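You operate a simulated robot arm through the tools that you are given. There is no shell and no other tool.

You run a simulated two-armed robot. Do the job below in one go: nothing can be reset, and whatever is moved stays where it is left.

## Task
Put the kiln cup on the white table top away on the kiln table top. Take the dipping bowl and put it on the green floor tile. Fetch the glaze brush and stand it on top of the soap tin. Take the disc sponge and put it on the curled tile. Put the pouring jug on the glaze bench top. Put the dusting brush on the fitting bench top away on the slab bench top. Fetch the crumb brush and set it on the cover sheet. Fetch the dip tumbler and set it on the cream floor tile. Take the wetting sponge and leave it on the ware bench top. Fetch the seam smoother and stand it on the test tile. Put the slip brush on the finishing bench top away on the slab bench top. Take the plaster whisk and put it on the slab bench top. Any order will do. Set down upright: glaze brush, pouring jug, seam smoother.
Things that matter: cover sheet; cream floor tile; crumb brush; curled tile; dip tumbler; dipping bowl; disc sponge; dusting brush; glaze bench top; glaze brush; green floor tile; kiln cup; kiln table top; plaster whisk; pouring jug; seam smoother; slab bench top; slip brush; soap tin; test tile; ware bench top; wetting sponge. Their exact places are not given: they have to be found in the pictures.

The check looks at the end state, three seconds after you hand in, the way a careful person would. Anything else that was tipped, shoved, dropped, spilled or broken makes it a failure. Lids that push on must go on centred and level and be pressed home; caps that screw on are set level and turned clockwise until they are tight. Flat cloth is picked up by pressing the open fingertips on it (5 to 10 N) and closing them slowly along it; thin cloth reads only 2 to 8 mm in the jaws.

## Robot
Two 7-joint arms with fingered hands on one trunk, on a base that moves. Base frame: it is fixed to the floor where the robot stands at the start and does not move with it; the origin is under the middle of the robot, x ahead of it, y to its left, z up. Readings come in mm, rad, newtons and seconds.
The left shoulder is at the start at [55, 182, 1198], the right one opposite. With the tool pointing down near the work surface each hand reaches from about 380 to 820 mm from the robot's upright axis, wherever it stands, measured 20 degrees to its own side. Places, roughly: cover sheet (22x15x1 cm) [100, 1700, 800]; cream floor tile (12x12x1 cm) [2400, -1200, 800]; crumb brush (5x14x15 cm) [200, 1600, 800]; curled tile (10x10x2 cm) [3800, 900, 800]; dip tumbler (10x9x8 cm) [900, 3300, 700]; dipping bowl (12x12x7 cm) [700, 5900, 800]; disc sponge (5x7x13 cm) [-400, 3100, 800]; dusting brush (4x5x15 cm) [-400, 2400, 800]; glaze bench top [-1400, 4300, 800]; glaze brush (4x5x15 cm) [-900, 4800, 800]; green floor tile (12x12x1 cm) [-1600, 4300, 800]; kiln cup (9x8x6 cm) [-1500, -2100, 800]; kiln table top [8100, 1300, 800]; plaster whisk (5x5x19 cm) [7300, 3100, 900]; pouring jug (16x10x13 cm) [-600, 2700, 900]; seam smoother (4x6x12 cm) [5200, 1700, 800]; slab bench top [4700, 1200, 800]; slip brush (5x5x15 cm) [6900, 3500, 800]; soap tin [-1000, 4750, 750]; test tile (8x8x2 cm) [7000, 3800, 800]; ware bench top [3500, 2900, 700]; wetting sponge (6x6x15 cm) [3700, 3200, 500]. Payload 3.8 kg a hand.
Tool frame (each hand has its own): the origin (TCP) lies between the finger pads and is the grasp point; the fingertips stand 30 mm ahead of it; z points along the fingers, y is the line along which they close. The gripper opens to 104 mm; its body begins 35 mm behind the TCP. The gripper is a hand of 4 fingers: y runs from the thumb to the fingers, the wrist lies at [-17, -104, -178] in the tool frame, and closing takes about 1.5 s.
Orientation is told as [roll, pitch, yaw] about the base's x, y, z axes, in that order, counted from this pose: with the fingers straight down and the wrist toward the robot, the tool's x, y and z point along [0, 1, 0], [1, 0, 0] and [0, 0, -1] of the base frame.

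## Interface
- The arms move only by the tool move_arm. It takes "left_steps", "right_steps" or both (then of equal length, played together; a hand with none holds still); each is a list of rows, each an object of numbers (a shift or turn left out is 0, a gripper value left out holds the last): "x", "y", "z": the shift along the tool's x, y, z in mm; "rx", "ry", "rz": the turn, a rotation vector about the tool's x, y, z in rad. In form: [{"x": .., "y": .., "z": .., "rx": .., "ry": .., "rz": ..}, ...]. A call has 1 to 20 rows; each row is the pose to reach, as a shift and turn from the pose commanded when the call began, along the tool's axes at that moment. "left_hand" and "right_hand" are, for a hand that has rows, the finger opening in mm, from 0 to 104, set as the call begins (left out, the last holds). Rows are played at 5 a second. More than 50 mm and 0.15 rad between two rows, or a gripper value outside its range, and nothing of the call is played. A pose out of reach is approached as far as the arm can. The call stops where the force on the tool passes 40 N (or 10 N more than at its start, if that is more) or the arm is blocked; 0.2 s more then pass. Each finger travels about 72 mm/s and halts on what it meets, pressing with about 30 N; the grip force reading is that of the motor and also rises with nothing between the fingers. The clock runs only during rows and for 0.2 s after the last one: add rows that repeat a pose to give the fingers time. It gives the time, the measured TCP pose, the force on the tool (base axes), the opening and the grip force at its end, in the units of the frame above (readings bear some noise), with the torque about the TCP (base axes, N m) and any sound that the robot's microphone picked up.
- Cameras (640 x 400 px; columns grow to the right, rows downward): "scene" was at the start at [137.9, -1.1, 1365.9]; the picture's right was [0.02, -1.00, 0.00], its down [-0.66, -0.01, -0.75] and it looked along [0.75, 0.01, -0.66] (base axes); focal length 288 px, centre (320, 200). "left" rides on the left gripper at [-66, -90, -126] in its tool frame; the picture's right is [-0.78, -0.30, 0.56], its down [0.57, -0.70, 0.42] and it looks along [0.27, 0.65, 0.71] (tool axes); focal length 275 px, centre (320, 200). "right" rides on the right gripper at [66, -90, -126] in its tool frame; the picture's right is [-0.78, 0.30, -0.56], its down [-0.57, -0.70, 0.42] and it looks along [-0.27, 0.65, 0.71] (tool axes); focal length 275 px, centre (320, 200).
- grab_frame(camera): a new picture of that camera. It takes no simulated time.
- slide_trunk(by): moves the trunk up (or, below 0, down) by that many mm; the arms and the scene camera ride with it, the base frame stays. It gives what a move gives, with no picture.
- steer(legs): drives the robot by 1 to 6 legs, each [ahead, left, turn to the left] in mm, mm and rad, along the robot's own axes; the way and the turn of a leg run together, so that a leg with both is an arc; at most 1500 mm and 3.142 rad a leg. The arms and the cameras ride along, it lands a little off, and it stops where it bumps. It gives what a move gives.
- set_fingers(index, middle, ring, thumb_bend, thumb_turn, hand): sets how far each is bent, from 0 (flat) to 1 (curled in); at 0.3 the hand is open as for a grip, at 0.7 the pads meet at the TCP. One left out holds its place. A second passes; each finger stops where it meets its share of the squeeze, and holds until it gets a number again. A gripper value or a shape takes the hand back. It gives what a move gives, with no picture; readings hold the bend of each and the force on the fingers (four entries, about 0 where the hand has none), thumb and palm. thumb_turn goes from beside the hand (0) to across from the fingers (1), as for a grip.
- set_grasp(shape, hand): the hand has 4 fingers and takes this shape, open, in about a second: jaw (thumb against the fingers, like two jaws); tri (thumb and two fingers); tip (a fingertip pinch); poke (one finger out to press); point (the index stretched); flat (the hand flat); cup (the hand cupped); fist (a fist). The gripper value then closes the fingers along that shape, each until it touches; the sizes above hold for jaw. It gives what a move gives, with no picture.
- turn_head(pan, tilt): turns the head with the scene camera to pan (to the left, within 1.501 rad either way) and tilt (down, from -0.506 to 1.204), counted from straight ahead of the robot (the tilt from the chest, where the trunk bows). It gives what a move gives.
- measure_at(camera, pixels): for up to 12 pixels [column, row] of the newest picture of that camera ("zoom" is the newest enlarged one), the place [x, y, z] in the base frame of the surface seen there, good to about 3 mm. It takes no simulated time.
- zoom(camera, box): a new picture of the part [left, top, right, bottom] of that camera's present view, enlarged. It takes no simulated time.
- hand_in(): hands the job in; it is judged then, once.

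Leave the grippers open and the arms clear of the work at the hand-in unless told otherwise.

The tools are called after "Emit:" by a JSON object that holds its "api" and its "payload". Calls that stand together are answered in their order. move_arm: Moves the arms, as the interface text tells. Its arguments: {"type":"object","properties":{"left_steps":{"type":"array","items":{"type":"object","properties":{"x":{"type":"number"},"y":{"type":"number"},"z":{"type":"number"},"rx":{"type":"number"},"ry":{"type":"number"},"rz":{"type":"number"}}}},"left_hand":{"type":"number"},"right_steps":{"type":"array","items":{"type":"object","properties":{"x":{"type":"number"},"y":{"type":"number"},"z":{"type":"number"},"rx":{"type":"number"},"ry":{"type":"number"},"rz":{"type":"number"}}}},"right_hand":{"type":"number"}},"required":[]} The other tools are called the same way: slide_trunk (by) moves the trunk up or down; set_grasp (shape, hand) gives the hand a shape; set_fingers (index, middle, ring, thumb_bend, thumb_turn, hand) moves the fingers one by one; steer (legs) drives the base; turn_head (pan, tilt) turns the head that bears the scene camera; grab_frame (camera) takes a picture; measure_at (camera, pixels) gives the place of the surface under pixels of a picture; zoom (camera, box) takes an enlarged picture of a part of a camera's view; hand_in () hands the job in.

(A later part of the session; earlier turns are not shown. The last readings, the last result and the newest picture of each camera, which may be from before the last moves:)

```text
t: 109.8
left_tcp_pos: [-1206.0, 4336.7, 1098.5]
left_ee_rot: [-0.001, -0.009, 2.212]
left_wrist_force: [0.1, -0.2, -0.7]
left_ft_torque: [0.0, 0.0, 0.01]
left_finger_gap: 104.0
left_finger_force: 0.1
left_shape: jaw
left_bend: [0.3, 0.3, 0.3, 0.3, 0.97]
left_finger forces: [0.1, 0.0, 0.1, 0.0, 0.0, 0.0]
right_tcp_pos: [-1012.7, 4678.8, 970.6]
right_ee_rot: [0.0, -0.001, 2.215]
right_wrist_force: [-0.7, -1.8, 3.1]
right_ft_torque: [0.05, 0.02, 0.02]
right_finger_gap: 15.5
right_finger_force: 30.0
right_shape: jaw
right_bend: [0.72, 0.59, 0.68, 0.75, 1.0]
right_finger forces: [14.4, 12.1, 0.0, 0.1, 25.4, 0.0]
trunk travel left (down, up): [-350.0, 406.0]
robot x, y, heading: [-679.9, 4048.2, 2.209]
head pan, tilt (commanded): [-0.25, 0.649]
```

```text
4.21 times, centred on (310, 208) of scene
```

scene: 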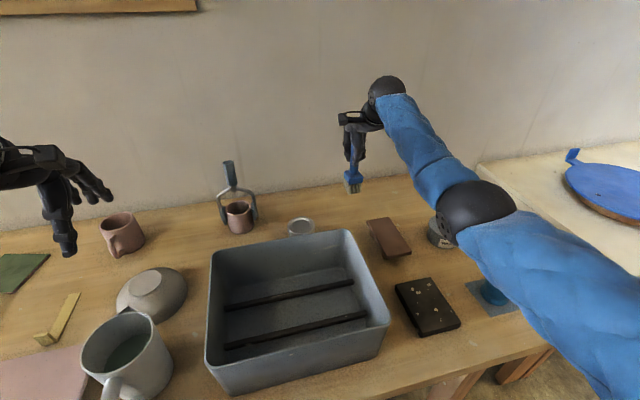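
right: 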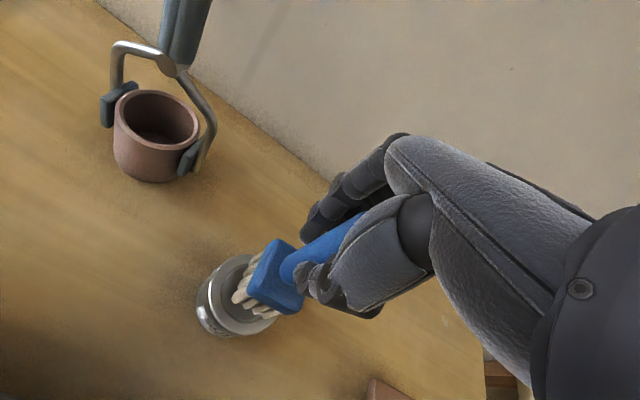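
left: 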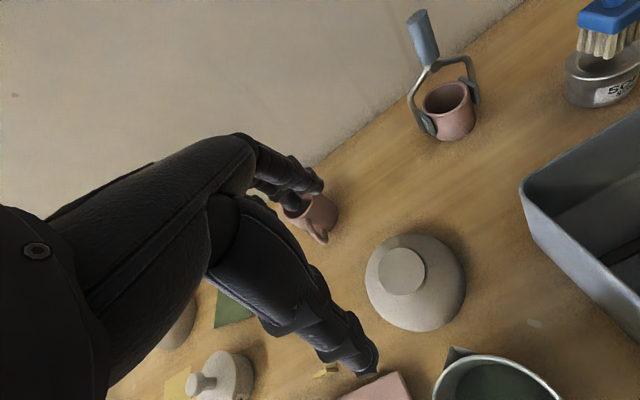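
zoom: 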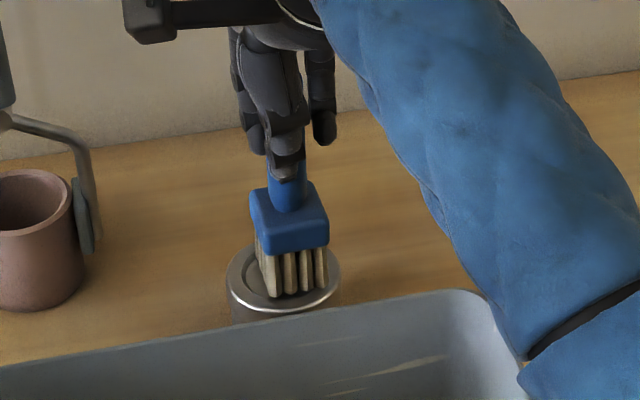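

The brush head is ~7 mm off centre toward the right. Lifting 4 mm, shifting 7 mm left, and setting down again.

Emit:
{"api": "move_arm", "payload": {"right_steps": [{"z": -5}, {"x": 7, "y": -1, "z": -5}, {"x": 7, "y": -1, "z": -2}, {"x": 7, "y": -1, "z": 0}, {"x": 7, "y": -1, "z": 0.5}, {"x": 7, "y": -1, "z": 0.5}]}}

Emit:
{"api": "zoom", "payload": {"camera": "right", "box": [170, 220, 330, 350]}}

Emit:
{"api": "zoom", "payload": {"camera": "scene", "box": [250, 160, 370, 255]}}

```text
t: 111.2
left_tcp_pos: [-1205.1, 4336.5, 1099.7]
left_ee_rot: [-0.001, -0.011, 2.213]
left_wrist_force: [0.8, 0.2, -0.4]
left_ft_torque: [0.03, 0.0, 0.03]
left_finger_gap: 104.2
left_finger_force: 0.1
left_shape: jaw
left_bend: [0.3, 0.3, 0.3, 0.3, 0.97]
left_finger forces: [0.0, 0.0, 0.0, 0.0, 0.0, 0.1]
right_tcp_pos: [-1018.4, 4673.3, 971.4]
right_ee_rot: [-0.001, -0.001, 2.216]
right_wrist_force: [-0.3, -2.1, 5.7]
right_ft_torque: [0.01, 0.0, -0.03]
right_finger_gap: 15.6
right_finger_force: 30.5
right_shape: jaw
right_bend: [0.72, 0.59, 0.68, 0.75, 1.0]
right_finger forces: [14.5, 12.4, 0.1, 0.0, 25.9, 0.0]
trunk travel left (down, up): [-350.0, 406.0]
robot x, y, heading: [-681.2, 4048.0, 2.212]
head pan, tilt (commanded): [-0.25, 0.649]
```

```text
3.08 times, centred on (250, 285) of right
```

zoom: 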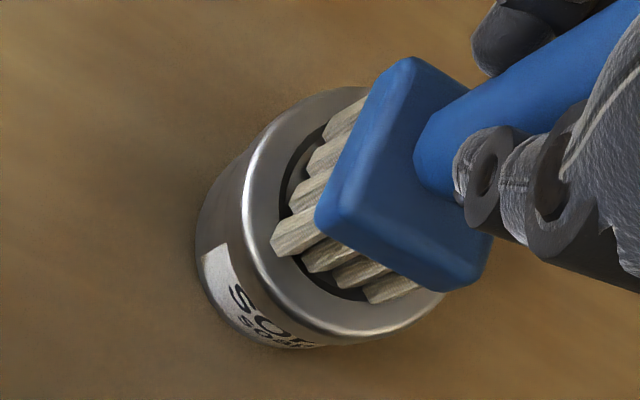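

```text
4.21 times, centred on (310, 208) of scene
```

zoom: 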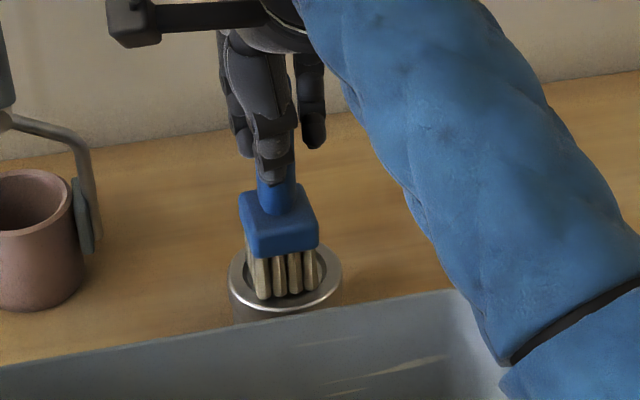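

It's centred on the lid now. Opening slowly and rising straight up.

Emit:
{"api": "move_arm", "payload": {"right_steps": [{"z": -0.5}, {"z": -0.5}, {"z": -0.5}, {"z": -0.5}, {"z": -0.5}, {"z": -0.5}, {"z": -0.5}, {"z": -0.5}], "right_hand": 104}}

Emit:
{"api": "move_arm", "payload": {"right_steps": [{"z": -30}, {"z": -70}, {"z": -110}, {"z": -150}, {"z": -165}]}}

Emit:
{"api": "grab_frame", "payload": {"camera": "right"}}

Emit:
{"api": "zoom", "payload": {"camera": "scene", "box": [210, 130, 390, 255]}}

```text
t: 113.0
left_tcp_pos: [-1205.0, 4337.1, 1100.7]
left_ee_rot: [0.0, -0.009, 2.21]
left_wrist_force: [-0.8, 0.5, 0.2]
left_ft_torque: [-0.01, 0.01, 0.01]
left_finger_gap: 104.0
left_finger_force: 0.2
left_shape: jaw
left_bend: [0.3, 0.3, 0.3, 0.3, 0.97]
left_finger forces: [0.0, 0.0, 0.0, 0.0, 0.0, 0.0]
right_tcp_pos: [-1017.7, 4674.3, 970.7]
right_ee_rot: [0.0, 0.0, 2.213]
right_wrist_force: [-1.1, 0.3, 0.3]
right_ft_torque: [-0.02, 0.0, -0.01]
right_finger_gap: 103.7
right_finger_force: 0.1
right_shape: jaw
right_bend: [0.3, 0.3, 0.3, 0.3, 0.97]
right_finger forces: [0.1, 0.0, 0.0, 0.0, 0.0, 0.0]
trunk travel left (down, up): [-350.0, 406.0]
robot x, y, heading: [-679.7, 4044.7, 2.213]
head pan, tilt (commanded): [-0.25, 0.649]
```

```text
t: 114.2
left_tcp_pos: [-1205.3, 4337.6, 1099.7]
left_ee_rot: [-0.002, -0.009, 2.212]
left_wrist_force: [-0.3, -0.3, -0.1]
left_ft_torque: [0.03, 0.0, -0.03]
left_finger_gap: 103.7
left_finger_force: 0.1
left_shape: jaw
left_bend: [0.3, 0.3, 0.3, 0.3, 0.97]
left_finger forces: [0.1, 0.0, 0.0, 0.1, 0.0, 0.0]
right_tcp_pos: [-1017.7, 4674.4, 1134.9]
right_ee_rot: [0.001, 0.002, 2.213]
right_wrist_force: [0.3, -0.6, -0.2]
right_ft_torque: [-0.03, -0.02, 0.0]
right_finger_gap: 103.7
right_finger_force: 0.1
right_shape: jaw
right_bend: [0.3, 0.3, 0.3, 0.3, 0.97]
right_finger forces: [0.0, 0.1, 0.0, 0.0, 0.0, 0.0]
trunk travel left (down, up): [-350.0, 406.0]
robot x, y, heading: [-679.2, 4044.2, 2.218]
head pan, tilt (commanded): [-0.25, 0.649]
```

```text
taken
```

right: 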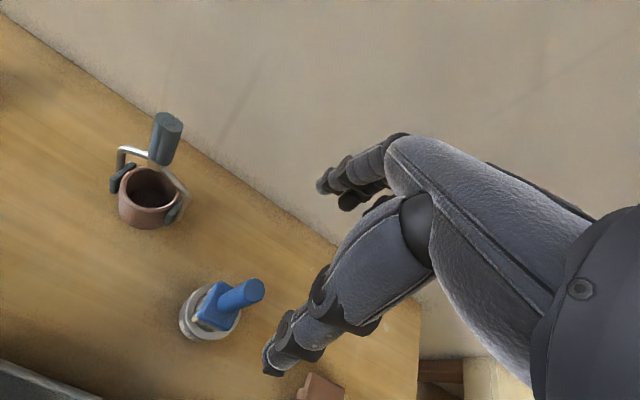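

```text
3.20 times, centred on (300, 192) of scene
```

zoom: 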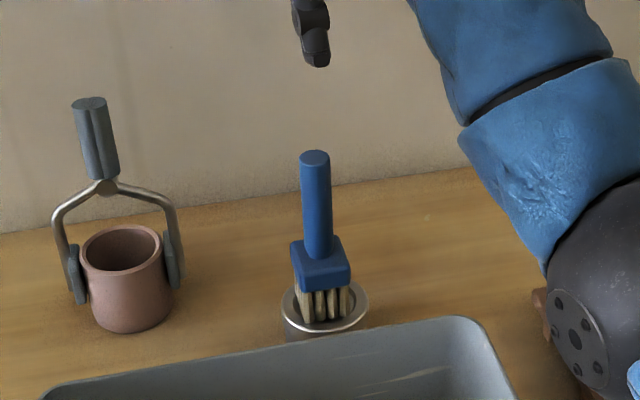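

Glaze brush stands upright on the soap tin. Pulling the right arm back, backing up, and looking right toward the dipping bowl.

Emit:
{"api": "move_arm", "payload": {"right_steps": [{"x": -40, "y": -38}, {"x": -80, "y": -76}, {"x": -120, "y": -114}, {"x": -150, "y": -142}]}}

Emit:
{"api": "steer", "payload": {"legs": [[-200, 0, 0]]}}

Emit:
{"api": "turn_head", "payload": {"pan": -1.2, "tilt": 0.4}}

Emit:
{"api": "grab_frame", "payload": {"camera": "scene"}}

```text
refused: row 1 steps farther than a row can; nothing moved
```

```text
t: 115.8
left_tcp_pos: [-1084.5, 4177.3, 1100.9]
left_ee_rot: [-0.001, -0.01, 2.212]
left_wrist_force: [0.3, 0.1, -0.7]
left_ft_torque: [0.01, -0.02, 0.01]
left_finger_gap: 104.0
left_finger_force: 0.0
left_shape: jaw
left_bend: [0.3, 0.3, 0.3, 0.3, 0.97]
left_finger forces: [0.0, 0.0, 0.1, 0.0, 0.1, 0.1]
right_tcp_pos: [-897.3, 4513.9, 1136.2]
right_ee_rot: [0.0, -0.002, 2.215]
right_wrist_force: [0.2, -0.8, 0.8]
right_ft_torque: [0.01, -0.01, 0.0]
right_finger_gap: 103.9
right_finger_force: 0.0
right_shape: jaw
right_bend: [0.3, 0.3, 0.3, 0.3, 0.97]
right_finger forces: [0.1, 0.0, 0.0, 0.0, 0.0, 0.1]
trunk travel left (down, up): [-350.0, 406.0]
robot x, y, heading: [-564.4, 3885.4, 2.214]
head pan, tilt (commanded): [-0.25, 0.649]
```

```text
t: 117.0
left_tcp_pos: [-1086.7, 4177.7, 1099.7]
left_ee_rot: [-0.001, -0.009, 2.212]
left_wrist_force: [0.0, 0.1, 0.0]
left_ft_torque: [0.0, 0.01, -0.01]
left_finger_gap: 103.9
left_finger_force: 0.0
left_shape: jaw
left_bend: [0.3, 0.3, 0.3, 0.3, 0.97]
left_finger forces: [0.1, 0.1, 0.0, 0.0, 0.0, 0.0]
right_tcp_pos: [-898.7, 4512.8, 1134.5]
right_ee_rot: [-0.001, 0.001, 2.214]
right_wrist_force: [0.1, 0.0, -0.8]
right_ft_torque: [-0.01, -0.02, 0.02]
right_finger_gap: 103.4
right_finger_force: 0.0
right_shape: jaw
right_bend: [0.3, 0.3, 0.3, 0.3, 0.97]
right_finger forces: [0.0, 0.1, 0.0, 0.1, 0.0, 0.0]
trunk travel left (down, up): [-350.0, 406.0]
robot x, y, heading: [-560.9, 3885.6, 2.216]
head pan, tilt (commanded): [-1.201, 0.4]
```

```text
taken
```

scene: 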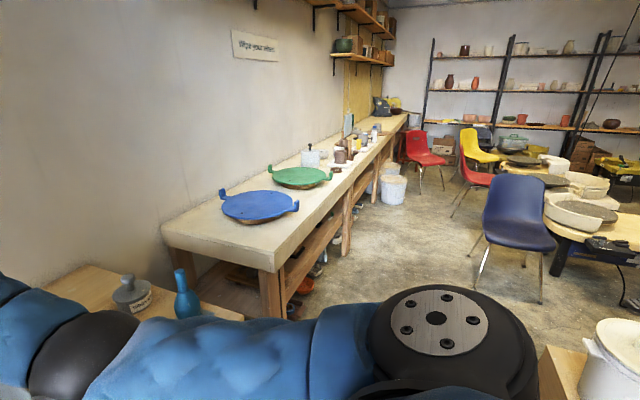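

Emit:
{"api": "zoom", "payload": {"camera": "scene", "box": [280, 90, 460, 210]}}

Emit:
{"api": "measure_at", "payload": {"camera": "scene", "pixels": [[272, 265], [345, 175], [480, 285], [540, 300], [592, 350], [430, 185], [455, 215], [395, 190], [560, 210], [500, 200]]}}

```text
3.33 times, centred on (370, 150) of scene
```

zoom: 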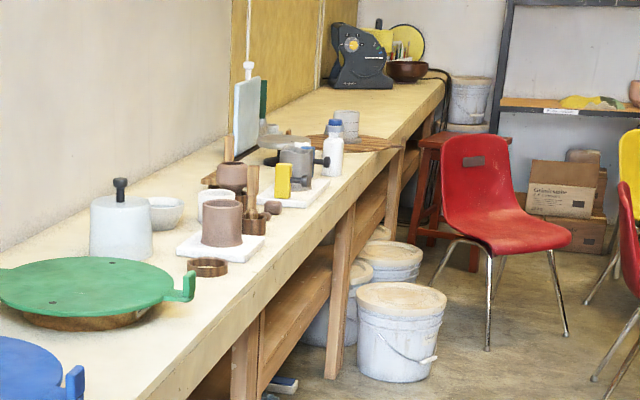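

```text
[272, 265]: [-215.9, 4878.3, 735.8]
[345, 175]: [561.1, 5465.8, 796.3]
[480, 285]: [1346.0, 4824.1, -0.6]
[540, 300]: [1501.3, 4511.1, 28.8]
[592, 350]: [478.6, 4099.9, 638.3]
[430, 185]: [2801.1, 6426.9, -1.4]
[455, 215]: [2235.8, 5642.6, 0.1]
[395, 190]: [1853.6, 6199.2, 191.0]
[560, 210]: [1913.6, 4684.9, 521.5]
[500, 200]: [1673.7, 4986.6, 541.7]
```

The next bench's edge is parallel. The bowl should be near (700,5900) – the grey bowl beside the canister at (329,154). First pull the right arm in (smaller rows), then drive right along the benches.

Emit:
{"api": "move_arm", "payload": {"right_steps": [{"x": -30, "y": -30}, {"x": -60, "y": -60}, {"x": -90, "y": -90}, {"x": -120, "y": -120}, {"x": -150, "y": -142}]}}

Emit:
{"api": "steer", "payload": {"legs": [[60, 0, 0], [0, -1300, 0]]}}

Emit:
{"api": "turn_head", "payload": {"pan": -0.6, "tilt": 0.5}}

Emit:
{"api": "grab_frame", "payload": {"camera": "scene"}}

```text
t: 118.2
left_tcp_pos: [-1086.1, 4178.0, 1100.3]
left_ee_rot: [0.002, -0.012, 2.211]
left_wrist_force: [0.2, -0.9, 0.6]
left_ft_torque: [0.0, 0.02, -0.04]
left_finger_gap: 104.1
left_finger_force: 0.0
left_shape: jaw
left_bend: [0.3, 0.3, 0.3, 0.3, 0.97]
left_finger forces: [0.0, 0.0, 0.0, 0.0, 0.0, 0.1]
right_tcp_pos: [-692.3, 4490.1, 1133.5]
right_ee_rot: [-0.002, 0.001, 2.215]
right_wrist_force: [0.3, -0.2, 0.1]
right_ft_torque: [-0.02, 0.02, 0.02]
right_finger_gap: 103.9
right_finger_force: 0.0
right_shape: jaw
right_bend: [0.3, 0.3, 0.3, 0.3, 0.97]
right_finger forces: [0.1, 0.0, 0.0, 0.0, 0.1, 0.0]
trunk travel left (down, up): [-350.0, 406.0]
robot x, y, heading: [-559.0, 3884.5, 2.217]
head pan, tilt (commanded): [-1.201, 0.4]
```

```text
t: 125.3
left_tcp_pos: [-81.4, 5011.8, 1098.8]
left_ee_rot: [-0.002, -0.008, 2.218]
left_wrist_force: [0.4, 0.5, -0.4]
left_ft_torque: [-0.01, -0.02, -0.01]
left_finger_gap: 104.0
left_finger_force: 0.1
left_shape: jaw
left_bend: [0.3, 0.3, 0.3, 0.3, 0.97]
left_finger forces: [0.0, 0.0, 0.0, 0.0, 0.0, 0.0]
right_tcp_pos: [309.5, 5326.4, 1134.2]
right_ee_rot: [0.0, -0.001, 2.222]
right_wrist_force: [0.2, -0.3, -0.1]
right_ft_torque: [0.01, 0.01, 0.0]
right_finger_gap: 103.8
right_finger_force: 0.0
right_shape: jaw
right_bend: [0.3, 0.3, 0.3, 0.3, 0.97]
right_finger forces: [0.1, 0.0, 0.0, 0.0, 0.1, 0.1]
trunk travel left (down, up): [-350.0, 406.0]
robot x, y, heading: [441.4, 4722.8, 2.222]
head pan, tilt (commanded): [-1.201, 0.4]
```

```text
t: 126.3
left_tcp_pos: [-81.8, 5010.9, 1099.4]
left_ee_rot: [0.0, -0.009, 2.217]
left_wrist_force: [-1.3, 0.5, -0.8]
left_ft_torque: [0.03, -0.01, -0.01]
left_finger_gap: 104.0
left_finger_force: 0.1
left_shape: jaw
left_bend: [0.3, 0.3, 0.3, 0.3, 0.97]
left_finger forces: [0.1, 0.0, 0.1, 0.0, 0.1, 0.1]
right_tcp_pos: [309.5, 5326.3, 1134.8]
right_ee_rot: [0.0, 0.0, 2.223]
right_wrist_force: [0.1, 0.9, -0.5]
right_ft_torque: [0.05, 0.01, -0.01]
right_finger_gap: 103.7
right_finger_force: 0.2
right_shape: jaw
right_bend: [0.3, 0.3, 0.3, 0.3, 0.97]
right_finger forces: [0.0, 0.0, 0.0, 0.1, 0.0, 0.0]
trunk travel left (down, up): [-350.0, 406.0]
robot x, y, heading: [437.3, 4721.5, 2.219]
head pan, tilt (commanded): [-0.6, 0.499]
```

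```text
taken
```

scene: 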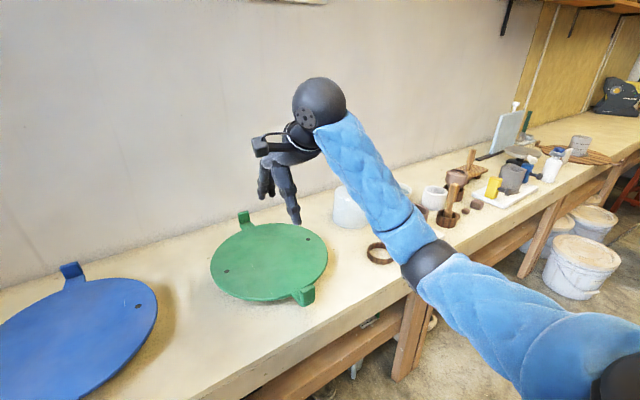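

Emit:
{"api": "steer", "payload": {"legs": [[0, -700, 0]]}}

Emit:
{"api": "turn_head", "payload": {"pan": -0.2, "tilt": 0.55}}

Emit:
{"api": "grab_frame", "payload": {"camera": "scene"}}

```text
t: 130.2
left_tcp_pos: [467.2, 5430.7, 1099.6]
left_ee_rot: [-0.002, -0.008, 2.228]
left_wrist_force: [-0.6, 0.1, -0.3]
left_ft_torque: [0.03, 0.03, -0.04]
left_finger_gap: 103.9
left_finger_force: 0.1
left_shape: jaw
left_bend: [0.3, 0.3, 0.3, 0.3, 0.97]
left_finger forces: [0.0, 0.1, 0.0, 0.1, 0.0, 0.0]
right_tcp_pos: [856.6, 5750.0, 1134.4]
right_ee_rot: [0.0, 0.001, 2.231]
right_wrist_force: [0.0, 1.3, 0.2]
right_ft_torque: [-0.02, 0.03, -0.03]
right_finger_gap: 103.9
right_finger_force: 0.0
right_shape: jaw
right_bend: [0.3, 0.3, 0.3, 0.3, 0.97]
right_finger forces: [0.0, 0.0, 0.0, 0.0, 0.0, 0.1]
trunk travel left (down, up): [-350.0, 406.0]
robot x, y, heading: [995.6, 5146.5, 2.23]
head pan, tilt (commanded): [-0.6, 0.499]
```

```text
t: 131.0
left_tcp_pos: [467.6, 5430.8, 1099.3]
left_ee_rot: [-0.001, -0.007, 2.227]
left_wrist_force: [0.0, 0.1, -0.2]
left_ft_torque: [0.01, 0.02, 0.01]
left_finger_gap: 104.0
left_finger_force: 0.0
left_shape: jaw
left_bend: [0.3, 0.3, 0.3, 0.3, 0.97]
left_finger forces: [0.0, 0.0, 0.0, 0.0, 0.0, 0.0]
right_tcp_pos: [855.9, 5749.8, 1135.0]
right_ee_rot: [0.0, -0.001, 2.231]
right_wrist_force: [0.4, -1.1, 0.8]
right_ft_torque: [0.0, -0.01, -0.02]
right_finger_gap: 103.9
right_finger_force: 0.0
right_shape: jaw
right_bend: [0.3, 0.3, 0.3, 0.3, 0.97]
right_finger forces: [0.0, 0.0, 0.0, 0.1, 0.0, 0.0]
trunk travel left (down, up): [-350.0, 406.0]
robot x, y, heading: [996.8, 5146.9, 2.226]
head pan, tilt (commanded): [-0.201, 0.55]
```

```text
taken
```

scene: 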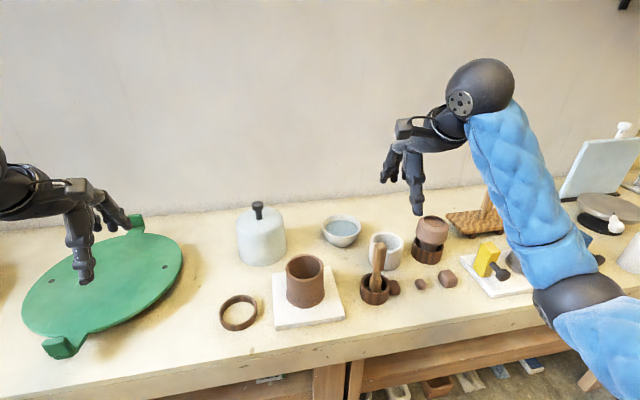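

A small bowl sits at (341,231), apparently with liquid in it. Zooming in and measuring.

Emit:
{"api": "zoom", "payload": {"camera": "scene", "box": [270, 190, 450, 310]}}

Emit:
{"api": "measure_at", "payload": {"camera": "zoom", "pixels": [[188, 140], [325, 140], [255, 95], [255, 172], [255, 130], [255, 190], [240, 205], [420, 165], [180, 240], [300, 90]]}}

```text
3.33 times, centred on (360, 250) of scene
```

zoom: 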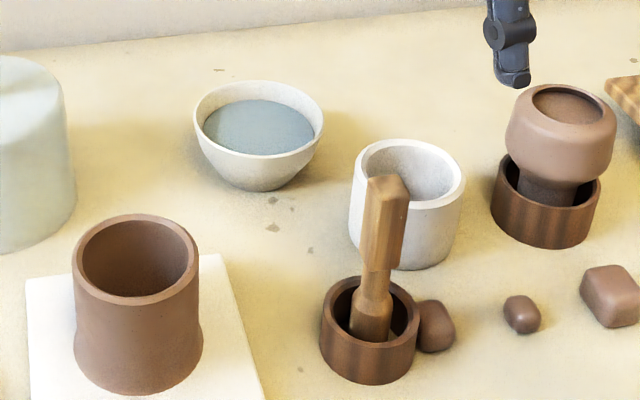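

```text
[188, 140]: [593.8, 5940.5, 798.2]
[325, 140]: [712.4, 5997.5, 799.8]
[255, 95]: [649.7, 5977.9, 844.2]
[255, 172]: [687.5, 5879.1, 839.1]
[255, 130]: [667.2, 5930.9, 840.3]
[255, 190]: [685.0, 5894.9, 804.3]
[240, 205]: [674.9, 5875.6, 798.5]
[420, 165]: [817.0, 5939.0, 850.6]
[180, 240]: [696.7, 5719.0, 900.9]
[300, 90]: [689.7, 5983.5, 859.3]
```

It holds liquid (surface z≈840, rim ≈860), so I must keep it level and grip from outside. Moving 100 mm closer and looking with the right wrist camera.

Emit:
{"api": "steer", "payload": {"legs": [[100, 0, 0]]}}

Emit:
{"api": "grab_frame", "payload": {"camera": "right"}}

Emit:
{"api": "zoom", "payload": {"camera": "scene", "box": [230, 200, 430, 325]}}

```text
t: 132.2
left_tcp_pos: [406.1, 5513.3, 1099.1]
left_ee_rot: [-0.002, -0.007, 2.228]
left_wrist_force: [-0.2, 1.0, -0.6]
left_ft_torque: [0.0, 0.0, 0.01]
left_finger_gap: 104.1
left_finger_force: 0.0
left_shape: jaw
left_bend: [0.3, 0.3, 0.3, 0.3, 0.97]
left_finger forces: [0.0, 0.0, 0.1, 0.0, 0.0, 0.0]
right_tcp_pos: [793.9, 5830.7, 1133.7]
right_ee_rot: [-0.001, 0.002, 2.23]
right_wrist_force: [0.1, 1.1, 0.6]
right_ft_torque: [-0.02, -0.03, 0.02]
right_finger_gap: 103.7
right_finger_force: 0.0
right_shape: jaw
right_bend: [0.3, 0.3, 0.3, 0.3, 0.97]
right_finger forces: [0.0, 0.0, 0.0, 0.0, 0.1, 0.0]
trunk travel left (down, up): [-350.0, 406.0]
robot x, y, heading: [938.8, 5223.6, 2.232]
head pan, tilt (commanded): [-0.201, 0.55]
```

```text
taken
```

right: 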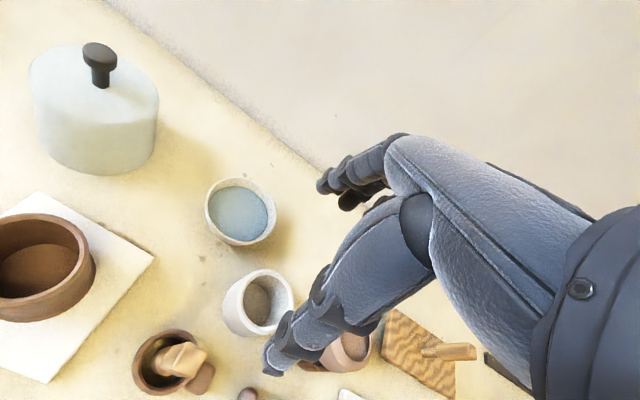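

```text
3.20 times, centred on (330, 262) of scene
```

zoom: 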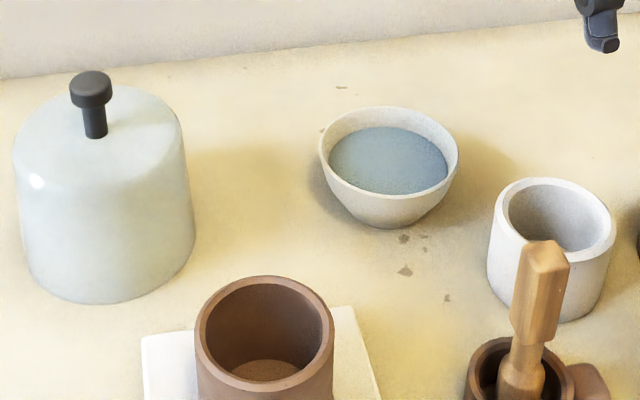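

Emit:
{"api": "zoom", "payload": {"camera": "right", "box": [180, 150, 320, 270]}}

Emit:
{"api": "measure_at", "payload": {"camera": "zoom", "pixels": [[125, 200], [160, 135], [240, 105], [330, 135], [375, 200], [365, 260], [300, 305], [215, 295], [150, 260], [250, 210], [270, 325]]}}

```text
3.33 times, centred on (250, 210) of right
```

zoom: 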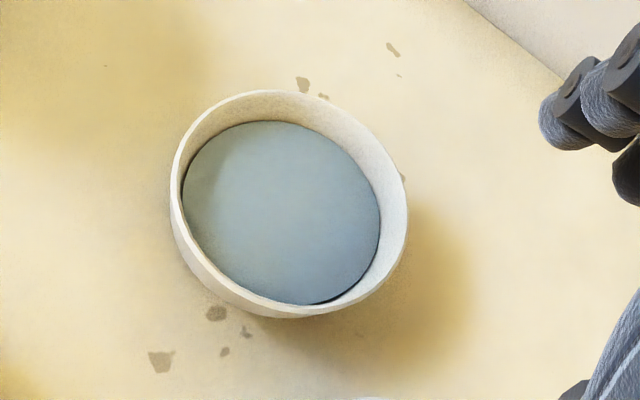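

```text
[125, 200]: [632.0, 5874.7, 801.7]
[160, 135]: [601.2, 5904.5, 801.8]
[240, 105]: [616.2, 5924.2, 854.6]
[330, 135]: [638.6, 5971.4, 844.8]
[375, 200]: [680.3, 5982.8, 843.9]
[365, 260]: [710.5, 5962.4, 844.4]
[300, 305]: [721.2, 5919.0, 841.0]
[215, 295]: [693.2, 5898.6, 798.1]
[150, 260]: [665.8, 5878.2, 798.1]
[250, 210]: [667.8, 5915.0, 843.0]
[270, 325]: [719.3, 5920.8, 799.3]
```

Emit:
{"api": "measure_at", "payload": {"camera": "zoom", "pixels": [[174, 195], [188, 140], [262, 93], [345, 112], [398, 180], [404, 220], [378, 280], [300, 308], [235, 290], [190, 245], [290, 92], [395, 260]]}}

```text
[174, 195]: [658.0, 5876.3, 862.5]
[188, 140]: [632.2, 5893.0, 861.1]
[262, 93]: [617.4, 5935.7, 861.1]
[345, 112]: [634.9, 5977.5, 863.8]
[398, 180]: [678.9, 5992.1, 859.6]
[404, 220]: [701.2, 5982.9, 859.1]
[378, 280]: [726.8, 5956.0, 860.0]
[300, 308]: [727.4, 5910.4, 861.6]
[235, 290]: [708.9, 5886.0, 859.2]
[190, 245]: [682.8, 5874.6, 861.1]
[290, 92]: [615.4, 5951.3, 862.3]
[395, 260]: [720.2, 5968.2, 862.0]
```

Rim circle: centre ≈(672.5,5933), diameter ≈118 mm, z≈861. Moving the right hand above it at z≈1000 and spreading the fingers wider.

Emit:
{"api": "move_arm", "payload": {"right_steps": [{"x": 8, "y": 40}, {"x": 17, "y": 80}, {"x": 25, "y": 120}, {"x": 33.5, "y": 155}, {"x": 33.5, "y": 155, "z": 45}, {"x": 33.5, "y": 155, "z": 90}, {"x": 33.5, "y": 155, "z": 125}]}}

Emit:
{"api": "set_fingers", "payload": {"hand": "right", "index": 0.1, "middle": 0.1, "ring": 0.1, "thumb_bend": 0.1}}

Emit:
{"api": "grab_frame", "payload": {"camera": "right"}}

Emit:
{"api": "zoom", "payload": {"camera": "scene", "box": [220, 130, 480, 310]}}

```text
t: 133.8
left_tcp_pos: [406.4, 5512.5, 1098.9]
left_ee_rot: [-0.002, -0.008, 2.225]
left_wrist_force: [0.8, -0.9, 0.5]
left_ft_torque: [0.0, -0.04, 0.02]
left_finger_gap: 103.8
left_finger_force: 0.0
left_shape: jaw
left_bend: [0.3, 0.3, 0.3, 0.3, 0.97]
left_finger forces: [0.0, 0.0, 0.0, 0.0, 0.0, 0.0]
right_tcp_pos: [673.2, 5932.2, 1009.6]
right_ee_rot: [0.0, 0.0, 2.227]
right_wrist_force: [0.2, -0.2, 0.4]
right_ft_torque: [0.0, -0.01, 0.01]
right_finger_gap: 103.9
right_finger_force: 0.2
right_shape: jaw
right_bend: [0.3, 0.3, 0.3, 0.3, 0.97]
right_finger forces: [0.0, 0.0, 0.0, 0.0, 0.0, 0.1]
trunk travel left (down, up): [-350.0, 406.0]
robot x, y, heading: [934.0, 5227.1, 2.23]
head pan, tilt (commanded): [-0.201, 0.55]
```

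```text
t: 134.8
left_tcp_pos: [406.2, 5512.1, 1099.3]
left_ee_rot: [-0.002, -0.008, 2.227]
left_wrist_force: [0.1, 0.5, -0.6]
left_ft_torque: [-0.04, -0.01, -0.01]
left_finger_gap: 103.9
left_finger_force: 0.2
left_shape: jaw
left_bend: [0.3, 0.3, 0.3, 0.3, 0.97]
left_finger forces: [0.0, 0.1, 0.0, 0.0, 0.0, 0.1]
right_tcp_pos: [673.5, 5931.1, 1010.2]
right_ee_rot: [0.0, -0.001, 2.231]
right_wrist_force: [0.0, -0.1, 0.6]
right_ft_torque: [0.0, 0.02, 0.01]
right_finger_gap: 145.4
right_finger_force: 0.1
right_shape: fingers
right_bend: [0.1, 0.1, 0.1, 0.1, 0.97]
right_finger forces: [0.1, 0.0, 0.0, 0.0, 0.0, 0.1]
trunk travel left (down, up): [-350.0, 406.0]
robot x, y, heading: [936.9, 5229.1, 2.225]
head pan, tilt (commanded): [-0.201, 0.55]
```

```text
taken
```

right: 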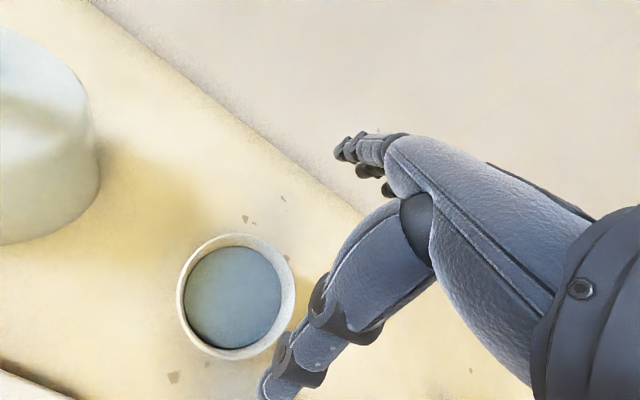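

```text
2.22 times, centred on (350, 220) of scene
```

zoom: 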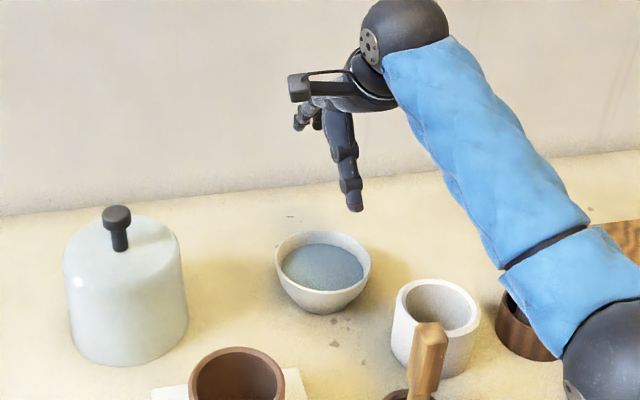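

Gap 145 mm. Descending in stages: first to z≈915.

Emit:
{"api": "move_arm", "payload": {"right_steps": [{"z": 40}, {"z": 75}, {"z": 95}]}}

Emit:
{"api": "grab_frame", "payload": {"camera": "right"}}

Emit:
{"api": "zoom", "payload": {"camera": "scene", "box": [260, 160, 420, 290]}}

```text
t: 135.6
left_tcp_pos: [404.7, 5511.9, 1098.2]
left_ee_rot: [-0.001, -0.008, 2.226]
left_wrist_force: [0.1, -0.1, -0.4]
left_ft_torque: [0.0, 0.02, -0.03]
left_finger_gap: 104.0
left_finger_force: 0.0
left_shape: jaw
left_bend: [0.3, 0.3, 0.3, 0.3, 0.97]
left_finger forces: [0.0, 0.0, 0.1, 0.0, 0.0, 0.0]
right_tcp_pos: [674.3, 5931.6, 914.5]
right_ee_rot: [0.001, -0.001, 2.229]
right_wrist_force: [-0.6, -0.2, 0.1]
right_ft_torque: [-0.04, -0.01, 0.03]
right_finger_gap: 145.4
right_finger_force: 0.0
right_shape: fingers
right_bend: [0.1, 0.1, 0.1, 0.1, 0.97]
right_finger forces: [0.0, 0.1, 0.0, 0.0, 0.0, 0.0]
trunk travel left (down, up): [-350.0, 406.0]
robot x, y, heading: [936.6, 5227.3, 2.229]
head pan, tilt (commanded): [-0.201, 0.55]
```

```text
taken
```

right: 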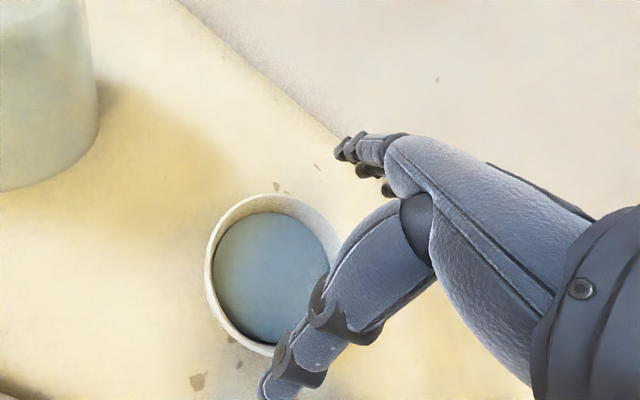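

```text
3.08 times, centred on (340, 225) of scene
```

zoom: 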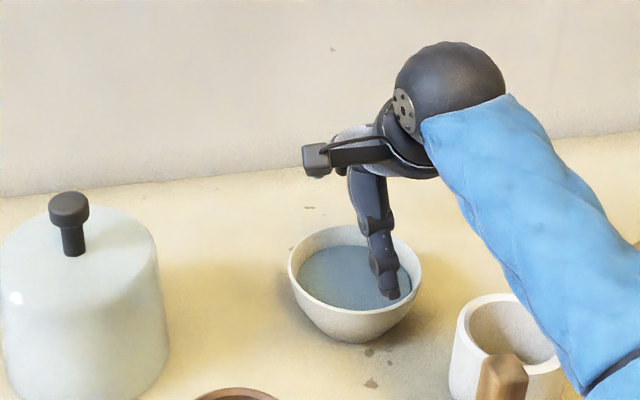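

Emit:
{"api": "measure_at", "payload": {"camera": "zoom", "pixels": [[388, 290], [382, 262], [376, 225], [362, 190], [355, 240], [300, 260], [415, 265]]}}

Emit:
{"api": "measure_at", "payload": {"camera": "right", "pixels": [[290, 360], [275, 390], [265, 385], [350, 150], [365, 140], [330, 310]]}}

```text
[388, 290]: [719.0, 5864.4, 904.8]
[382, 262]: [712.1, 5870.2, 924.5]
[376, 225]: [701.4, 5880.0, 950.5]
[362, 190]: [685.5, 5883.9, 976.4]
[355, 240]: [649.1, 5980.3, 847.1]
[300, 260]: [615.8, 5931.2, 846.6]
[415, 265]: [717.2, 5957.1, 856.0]
```

```text
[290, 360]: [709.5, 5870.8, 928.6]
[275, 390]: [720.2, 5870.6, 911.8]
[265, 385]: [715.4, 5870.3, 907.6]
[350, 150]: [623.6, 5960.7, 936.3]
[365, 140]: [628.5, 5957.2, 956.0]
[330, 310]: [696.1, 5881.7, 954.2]
```

The thumb tip is ~80 mm out from centre, so there's ~15–20 mm clearance to the rim. Descending to z≈868 in small steps while watching finger forces.

Emit:
{"api": "move_arm", "payload": {"right_steps": [{"z": 15}, {"z": 28}, {"z": 38}, {"z": 46}, {"z": 46}]}}

Emit:
{"api": "zoom", "payload": {"camera": "scene", "box": [260, 160, 420, 290]}}

Emit:
{"api": "grab_frame", "payload": {"camera": "right"}}

```text
t: 136.8
left_tcp_pos: [406.1, 5512.2, 1098.6]
left_ee_rot: [-0.003, -0.009, 2.227]
left_wrist_force: [0.1, -0.2, 0.2]
left_ft_torque: [0.02, -0.01, 0.02]
left_finger_gap: 103.8
left_finger_force: 0.0
left_shape: jaw
left_bend: [0.3, 0.3, 0.3, 0.3, 0.97]
left_finger forces: [0.0, 0.1, 0.2, 0.0, 0.0, 0.1]
right_tcp_pos: [672.5, 5931.4, 867.6]
right_ee_rot: [0.001, 0.0, 2.23]
right_wrist_force: [-0.4, -0.9, 0.3]
right_ft_torque: [-0.01, -0.02, 0.0]
right_finger_gap: 145.5
right_finger_force: 0.0
right_shape: fingers
right_bend: [0.1, 0.1, 0.1, 0.1, 0.97]
right_finger forces: [0.0, 0.1, 0.0, 0.0, 0.1, 0.0]
trunk travel left (down, up): [-350.0, 406.0]
robot x, y, heading: [934.5, 5227.5, 2.228]
head pan, tilt (commanded): [-0.201, 0.55]
```

```text
3.08 times, centred on (340, 225) of scene
```

zoom: 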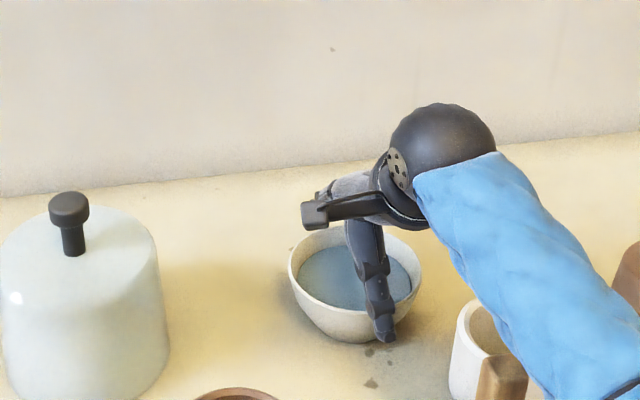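

```text
taken
```

right: 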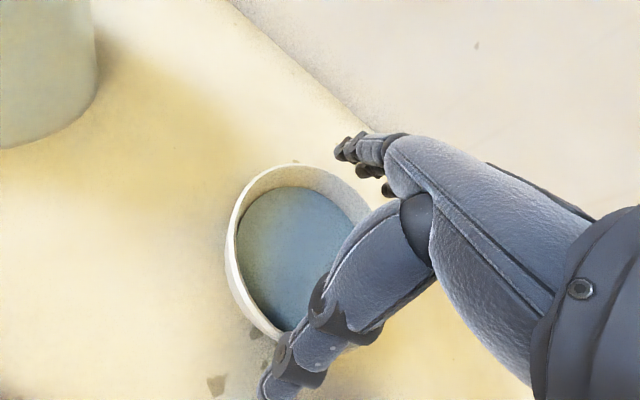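

No contact. Going down another 8 mm.

Emit:
{"api": "move_arm", "payload": {"right_steps": [{"z": 3}, {"z": 6}, {"z": 9}, {"z": 9}]}}

```text
t: 137.8
left_tcp_pos: [406.7, 5511.6, 1098.9]
left_ee_rot: [-0.004, -0.011, 2.226]
left_wrist_force: [-1.1, 0.8, -0.3]
left_ft_torque: [-0.01, 0.01, 0.01]
left_finger_gap: 103.9
left_finger_force: 0.0
left_shape: jaw
left_bend: [0.3, 0.3, 0.3, 0.3, 0.97]
left_finger forces: [0.0, 0.1, 0.0, 0.0, 0.0, 0.0]
right_tcp_pos: [673.4, 5932.6, 860.6]
right_ee_rot: [0.0, -0.002, 2.23]
right_wrist_force: [0.7, -1.0, 4.2]
right_ft_torque: [-0.19, -0.15, 0.03]
right_finger_gap: 146.4
right_finger_force: 2.8
right_shape: fingers
right_bend: [0.1, 0.1, 0.1, 0.08, 0.97]
right_finger forces: [0.0, 0.1, 0.0, 0.1, 4.2, 0.1]
trunk travel left (down, up): [-350.0, 406.0]
robot x, y, heading: [934.2, 5225.5, 2.229]
head pan, tilt (commanded): [-0.201, 0.55]
```

The thumb grazes the near rim (4 N). Raising 4 mm, shifting 6 mm toward me, and then closing gently with limited finger travel.

Emit:
{"api": "move_arm", "payload": {"right_steps": [{"z": -4}, {"y": -6, "z": -4}, {"y": -6, "z": -2}, {"y": -6, "z": -2}]}}

```text
t: 138.8
left_tcp_pos: [406.4, 5511.8, 1099.4]
left_ee_rot: [-0.002, -0.009, 2.228]
left_wrist_force: [-0.1, -0.6, 0.7]
left_ft_torque: [0.02, 0.0, 0.0]
left_finger_gap: 104.2
left_finger_force: 0.1
left_shape: jaw
left_bend: [0.3, 0.3, 0.3, 0.3, 0.97]
left_finger forces: [0.0, 0.0, 0.0, 0.0, 0.0, 0.0]
right_tcp_pos: [677.1, 5927.2, 861.4]
right_ee_rot: [0.0, 0.001, 2.228]
right_wrist_force: [-0.1, -0.6, -1.0]
right_ft_torque: [-0.01, 0.01, -0.01]
right_finger_gap: 145.6
right_finger_force: 0.0
right_shape: fingers
right_bend: [0.1, 0.1, 0.1, 0.1, 0.97]
right_finger forces: [0.0, 0.1, 0.0, 0.1, 0.1, 0.0]
trunk travel left (down, up): [-350.0, 406.0]
robot x, y, heading: [937.6, 5225.8, 2.229]
head pan, tilt (commanded): [-0.201, 0.55]
```

Free of contact at z=861. Closing now.

Emit:
{"api": "move_arm", "payload": {"right_steps": [{}, {}, {}, {}, {}, {}, {}, {}, {}, {}], "right_hand": 60}}

Emit:
{"api": "grab_frame", "payload": {"camera": "right"}}

Emit:
{"api": "zoom", "payload": {"camera": "scene", "box": [260, 160, 420, 290]}}

```text
t: 141.0
left_tcp_pos: [406.9, 5509.7, 1100.2]
left_ee_rot: [-0.002, -0.011, 2.228]
left_wrist_force: [-0.9, 0.8, 0.2]
left_ft_torque: [-0.02, 0.02, 0.04]
left_finger_gap: 104.3
left_finger_force: 0.0
left_shape: jaw
left_bend: [0.3, 0.3, 0.3, 0.3, 0.97]
left_finger forces: [0.0, 0.0, 0.0, 0.0, 0.1, 0.0]
right_tcp_pos: [675.0, 5926.0, 865.4]
right_ee_rot: [0.001, -0.009, 2.231]
right_wrist_force: [-1.5, 2.4, 19.5]
right_ft_torque: [0.69, 0.73, -0.07]
right_finger_gap: 94.3
right_finger_force: 29.5
right_shape: jaw
right_bend: [0.22, 0.3, 0.31, 0.28, 0.97]
right_finger forces: [32.9, 11.9, 3.0, 0.0, 34.8, 0.1]
trunk travel left (down, up): [-350.0, 406.0]
robot x, y, heading: [934.6, 5226.1, 2.23]
head pan, tilt (commanded): [-0.201, 0.55]
```

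```text
taken
```

right: 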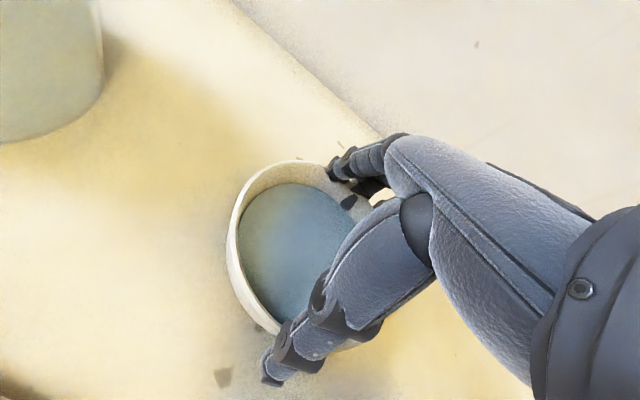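

```text
3.08 times, centred on (340, 225) of scene
```

zoom: 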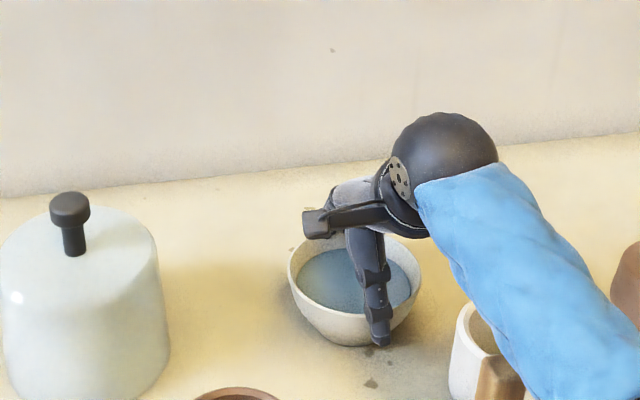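

There's a +19 N upward push – checking whether the fingertips are outside the rim.

Emit:
{"api": "zoom", "payload": {"camera": "right", "box": [220, 130, 420, 280]}}

Emit:
{"api": "measure_at", "payload": {"camera": "zoom", "pixels": [[370, 110], [410, 195], [455, 170], [500, 220], [520, 190], [250, 100], [300, 110]]}}

```text
2.67 times, centred on (320, 205) of right
```

zoom: 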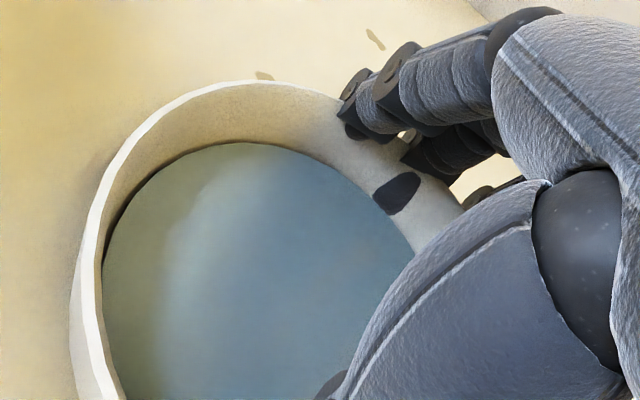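

```text
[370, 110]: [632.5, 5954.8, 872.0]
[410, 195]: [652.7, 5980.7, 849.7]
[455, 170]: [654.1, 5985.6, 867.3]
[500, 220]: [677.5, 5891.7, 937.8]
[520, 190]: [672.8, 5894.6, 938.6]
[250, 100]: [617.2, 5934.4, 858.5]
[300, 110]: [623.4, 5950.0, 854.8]
```

The index rests near the rim while the middle finger is outside. Testing with a very gentle lift: 4 mm just releases the push, then 6 mm more.

Emit:
{"api": "move_arm", "payload": {"right_steps": [{"z": -2}, {"z": -4}, {"z": -6}, {"z": -8}, {"z": -10}, {"z": -10}]}}

Emit:
{"api": "zoom", "payload": {"camera": "scene", "box": [260, 160, 420, 290]}}

Emit:
{"api": "zoom", "payload": {"camera": "right", "box": [200, 130, 420, 340]}}

```text
t: 142.4
left_tcp_pos: [405.7, 5512.0, 1099.2]
left_ee_rot: [-0.002, -0.008, 2.225]
left_wrist_force: [0.6, 0.1, 0.3]
left_ft_torque: [-0.03, 0.01, -0.03]
left_finger_gap: 104.0
left_finger_force: 0.1
left_shape: jaw
left_bend: [0.3, 0.3, 0.3, 0.3, 0.97]
left_finger forces: [0.0, 0.0, 0.0, 0.0, 0.0, 0.0]
right_tcp_pos: [677.5, 5925.9, 867.5]
right_ee_rot: [-0.001, 0.006, 2.229]
right_wrist_force: [0.3, 0.4, -3.4]
right_ft_torque: [-0.01, 0.01, 0.01]
right_finger_gap: 94.3
right_finger_force: 29.8
right_shape: jaw
right_bend: [0.22, 0.3, 0.31, 0.28, 0.97]
right_finger forces: [28.4, 12.8, 2.8, 0.1, 37.6, 0.1]
trunk travel left (down, up): [-350.0, 406.0]
robot x, y, heading: [938.1, 5226.4, 2.228]
head pan, tilt (commanded): [-0.201, 0.55]
```

```text
3.08 times, centred on (340, 225) of scene
```

zoom: 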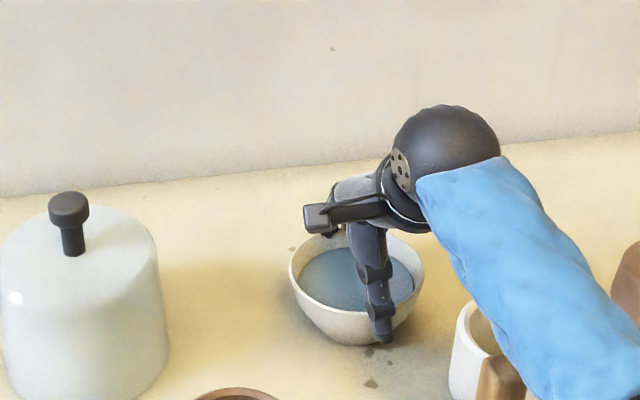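

```text
1.90 times, centred on (310, 235) of right
```

zoom: 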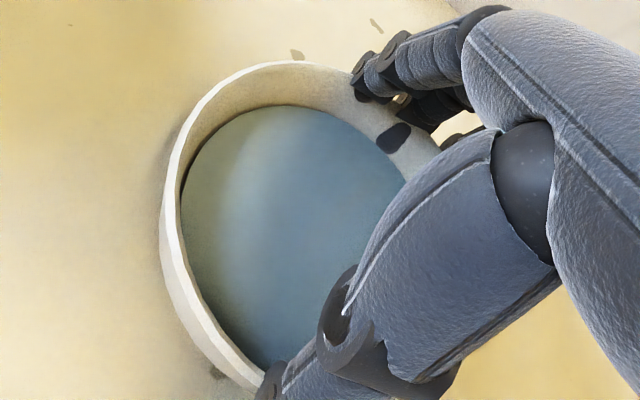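

Force now -3.4 N; likely the bowl is just lifting. Raising another 15 mm and checking level.

Emit:
{"api": "move_arm", "payload": {"right_steps": [{"z": -4}, {"z": -8}, {"z": -12}, {"z": -15}, {"z": -15}]}}

Emit:
{"api": "zoom", "payload": {"camera": "scene", "box": [260, 160, 420, 290]}}

Emit:
{"api": "zoom", "payload": {"camera": "right", "box": [200, 130, 420, 340]}}

```text
t: 143.6
left_tcp_pos: [406.8, 5511.7, 1098.5]
left_ee_rot: [-0.002, -0.008, 2.227]
left_wrist_force: [0.2, 0.0, 0.0]
left_ft_torque: [-0.03, 0.02, -0.01]
left_finger_gap: 104.2
left_finger_force: 0.0
left_shape: jaw
left_bend: [0.3, 0.3, 0.3, 0.3, 0.97]
left_finger forces: [0.0, 0.1, 0.0, 0.0, 0.0, 0.0]
right_tcp_pos: [676.7, 5927.8, 886.5]
right_ee_rot: [0.001, 0.001, 2.23]
right_wrist_force: [0.2, -0.7, -3.4]
right_ft_torque: [0.0, 0.01, -0.01]
right_finger_gap: 94.3
right_finger_force: 29.7
right_shape: jaw
right_bend: [0.22, 0.3, 0.31, 0.28, 0.97]
right_finger forces: [28.4, 12.8, 2.8, 0.0, 37.7, 0.1]
trunk travel left (down, up): [-350.0, 406.0]
robot x, y, heading: [936.6, 5227.2, 2.233]
head pan, tilt (commanded): [-0.201, 0.55]
```

```text
3.08 times, centred on (340, 225) of scene
```

zoom: 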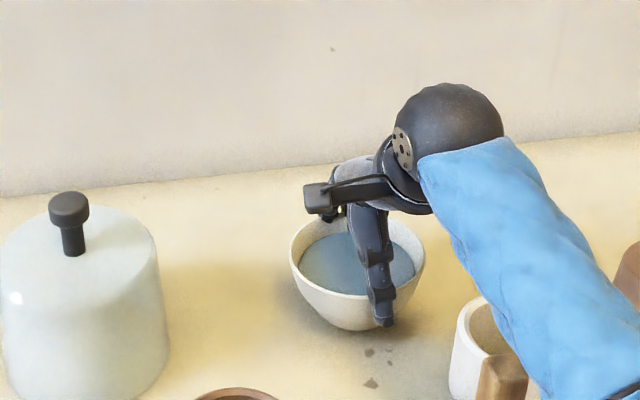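

```text
1.90 times, centred on (310, 235) of right
```

zoom: 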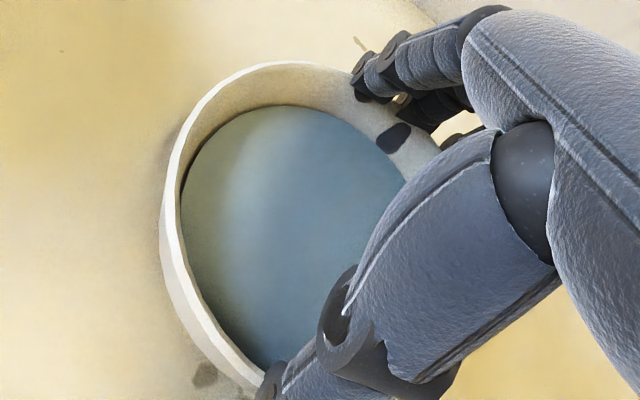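

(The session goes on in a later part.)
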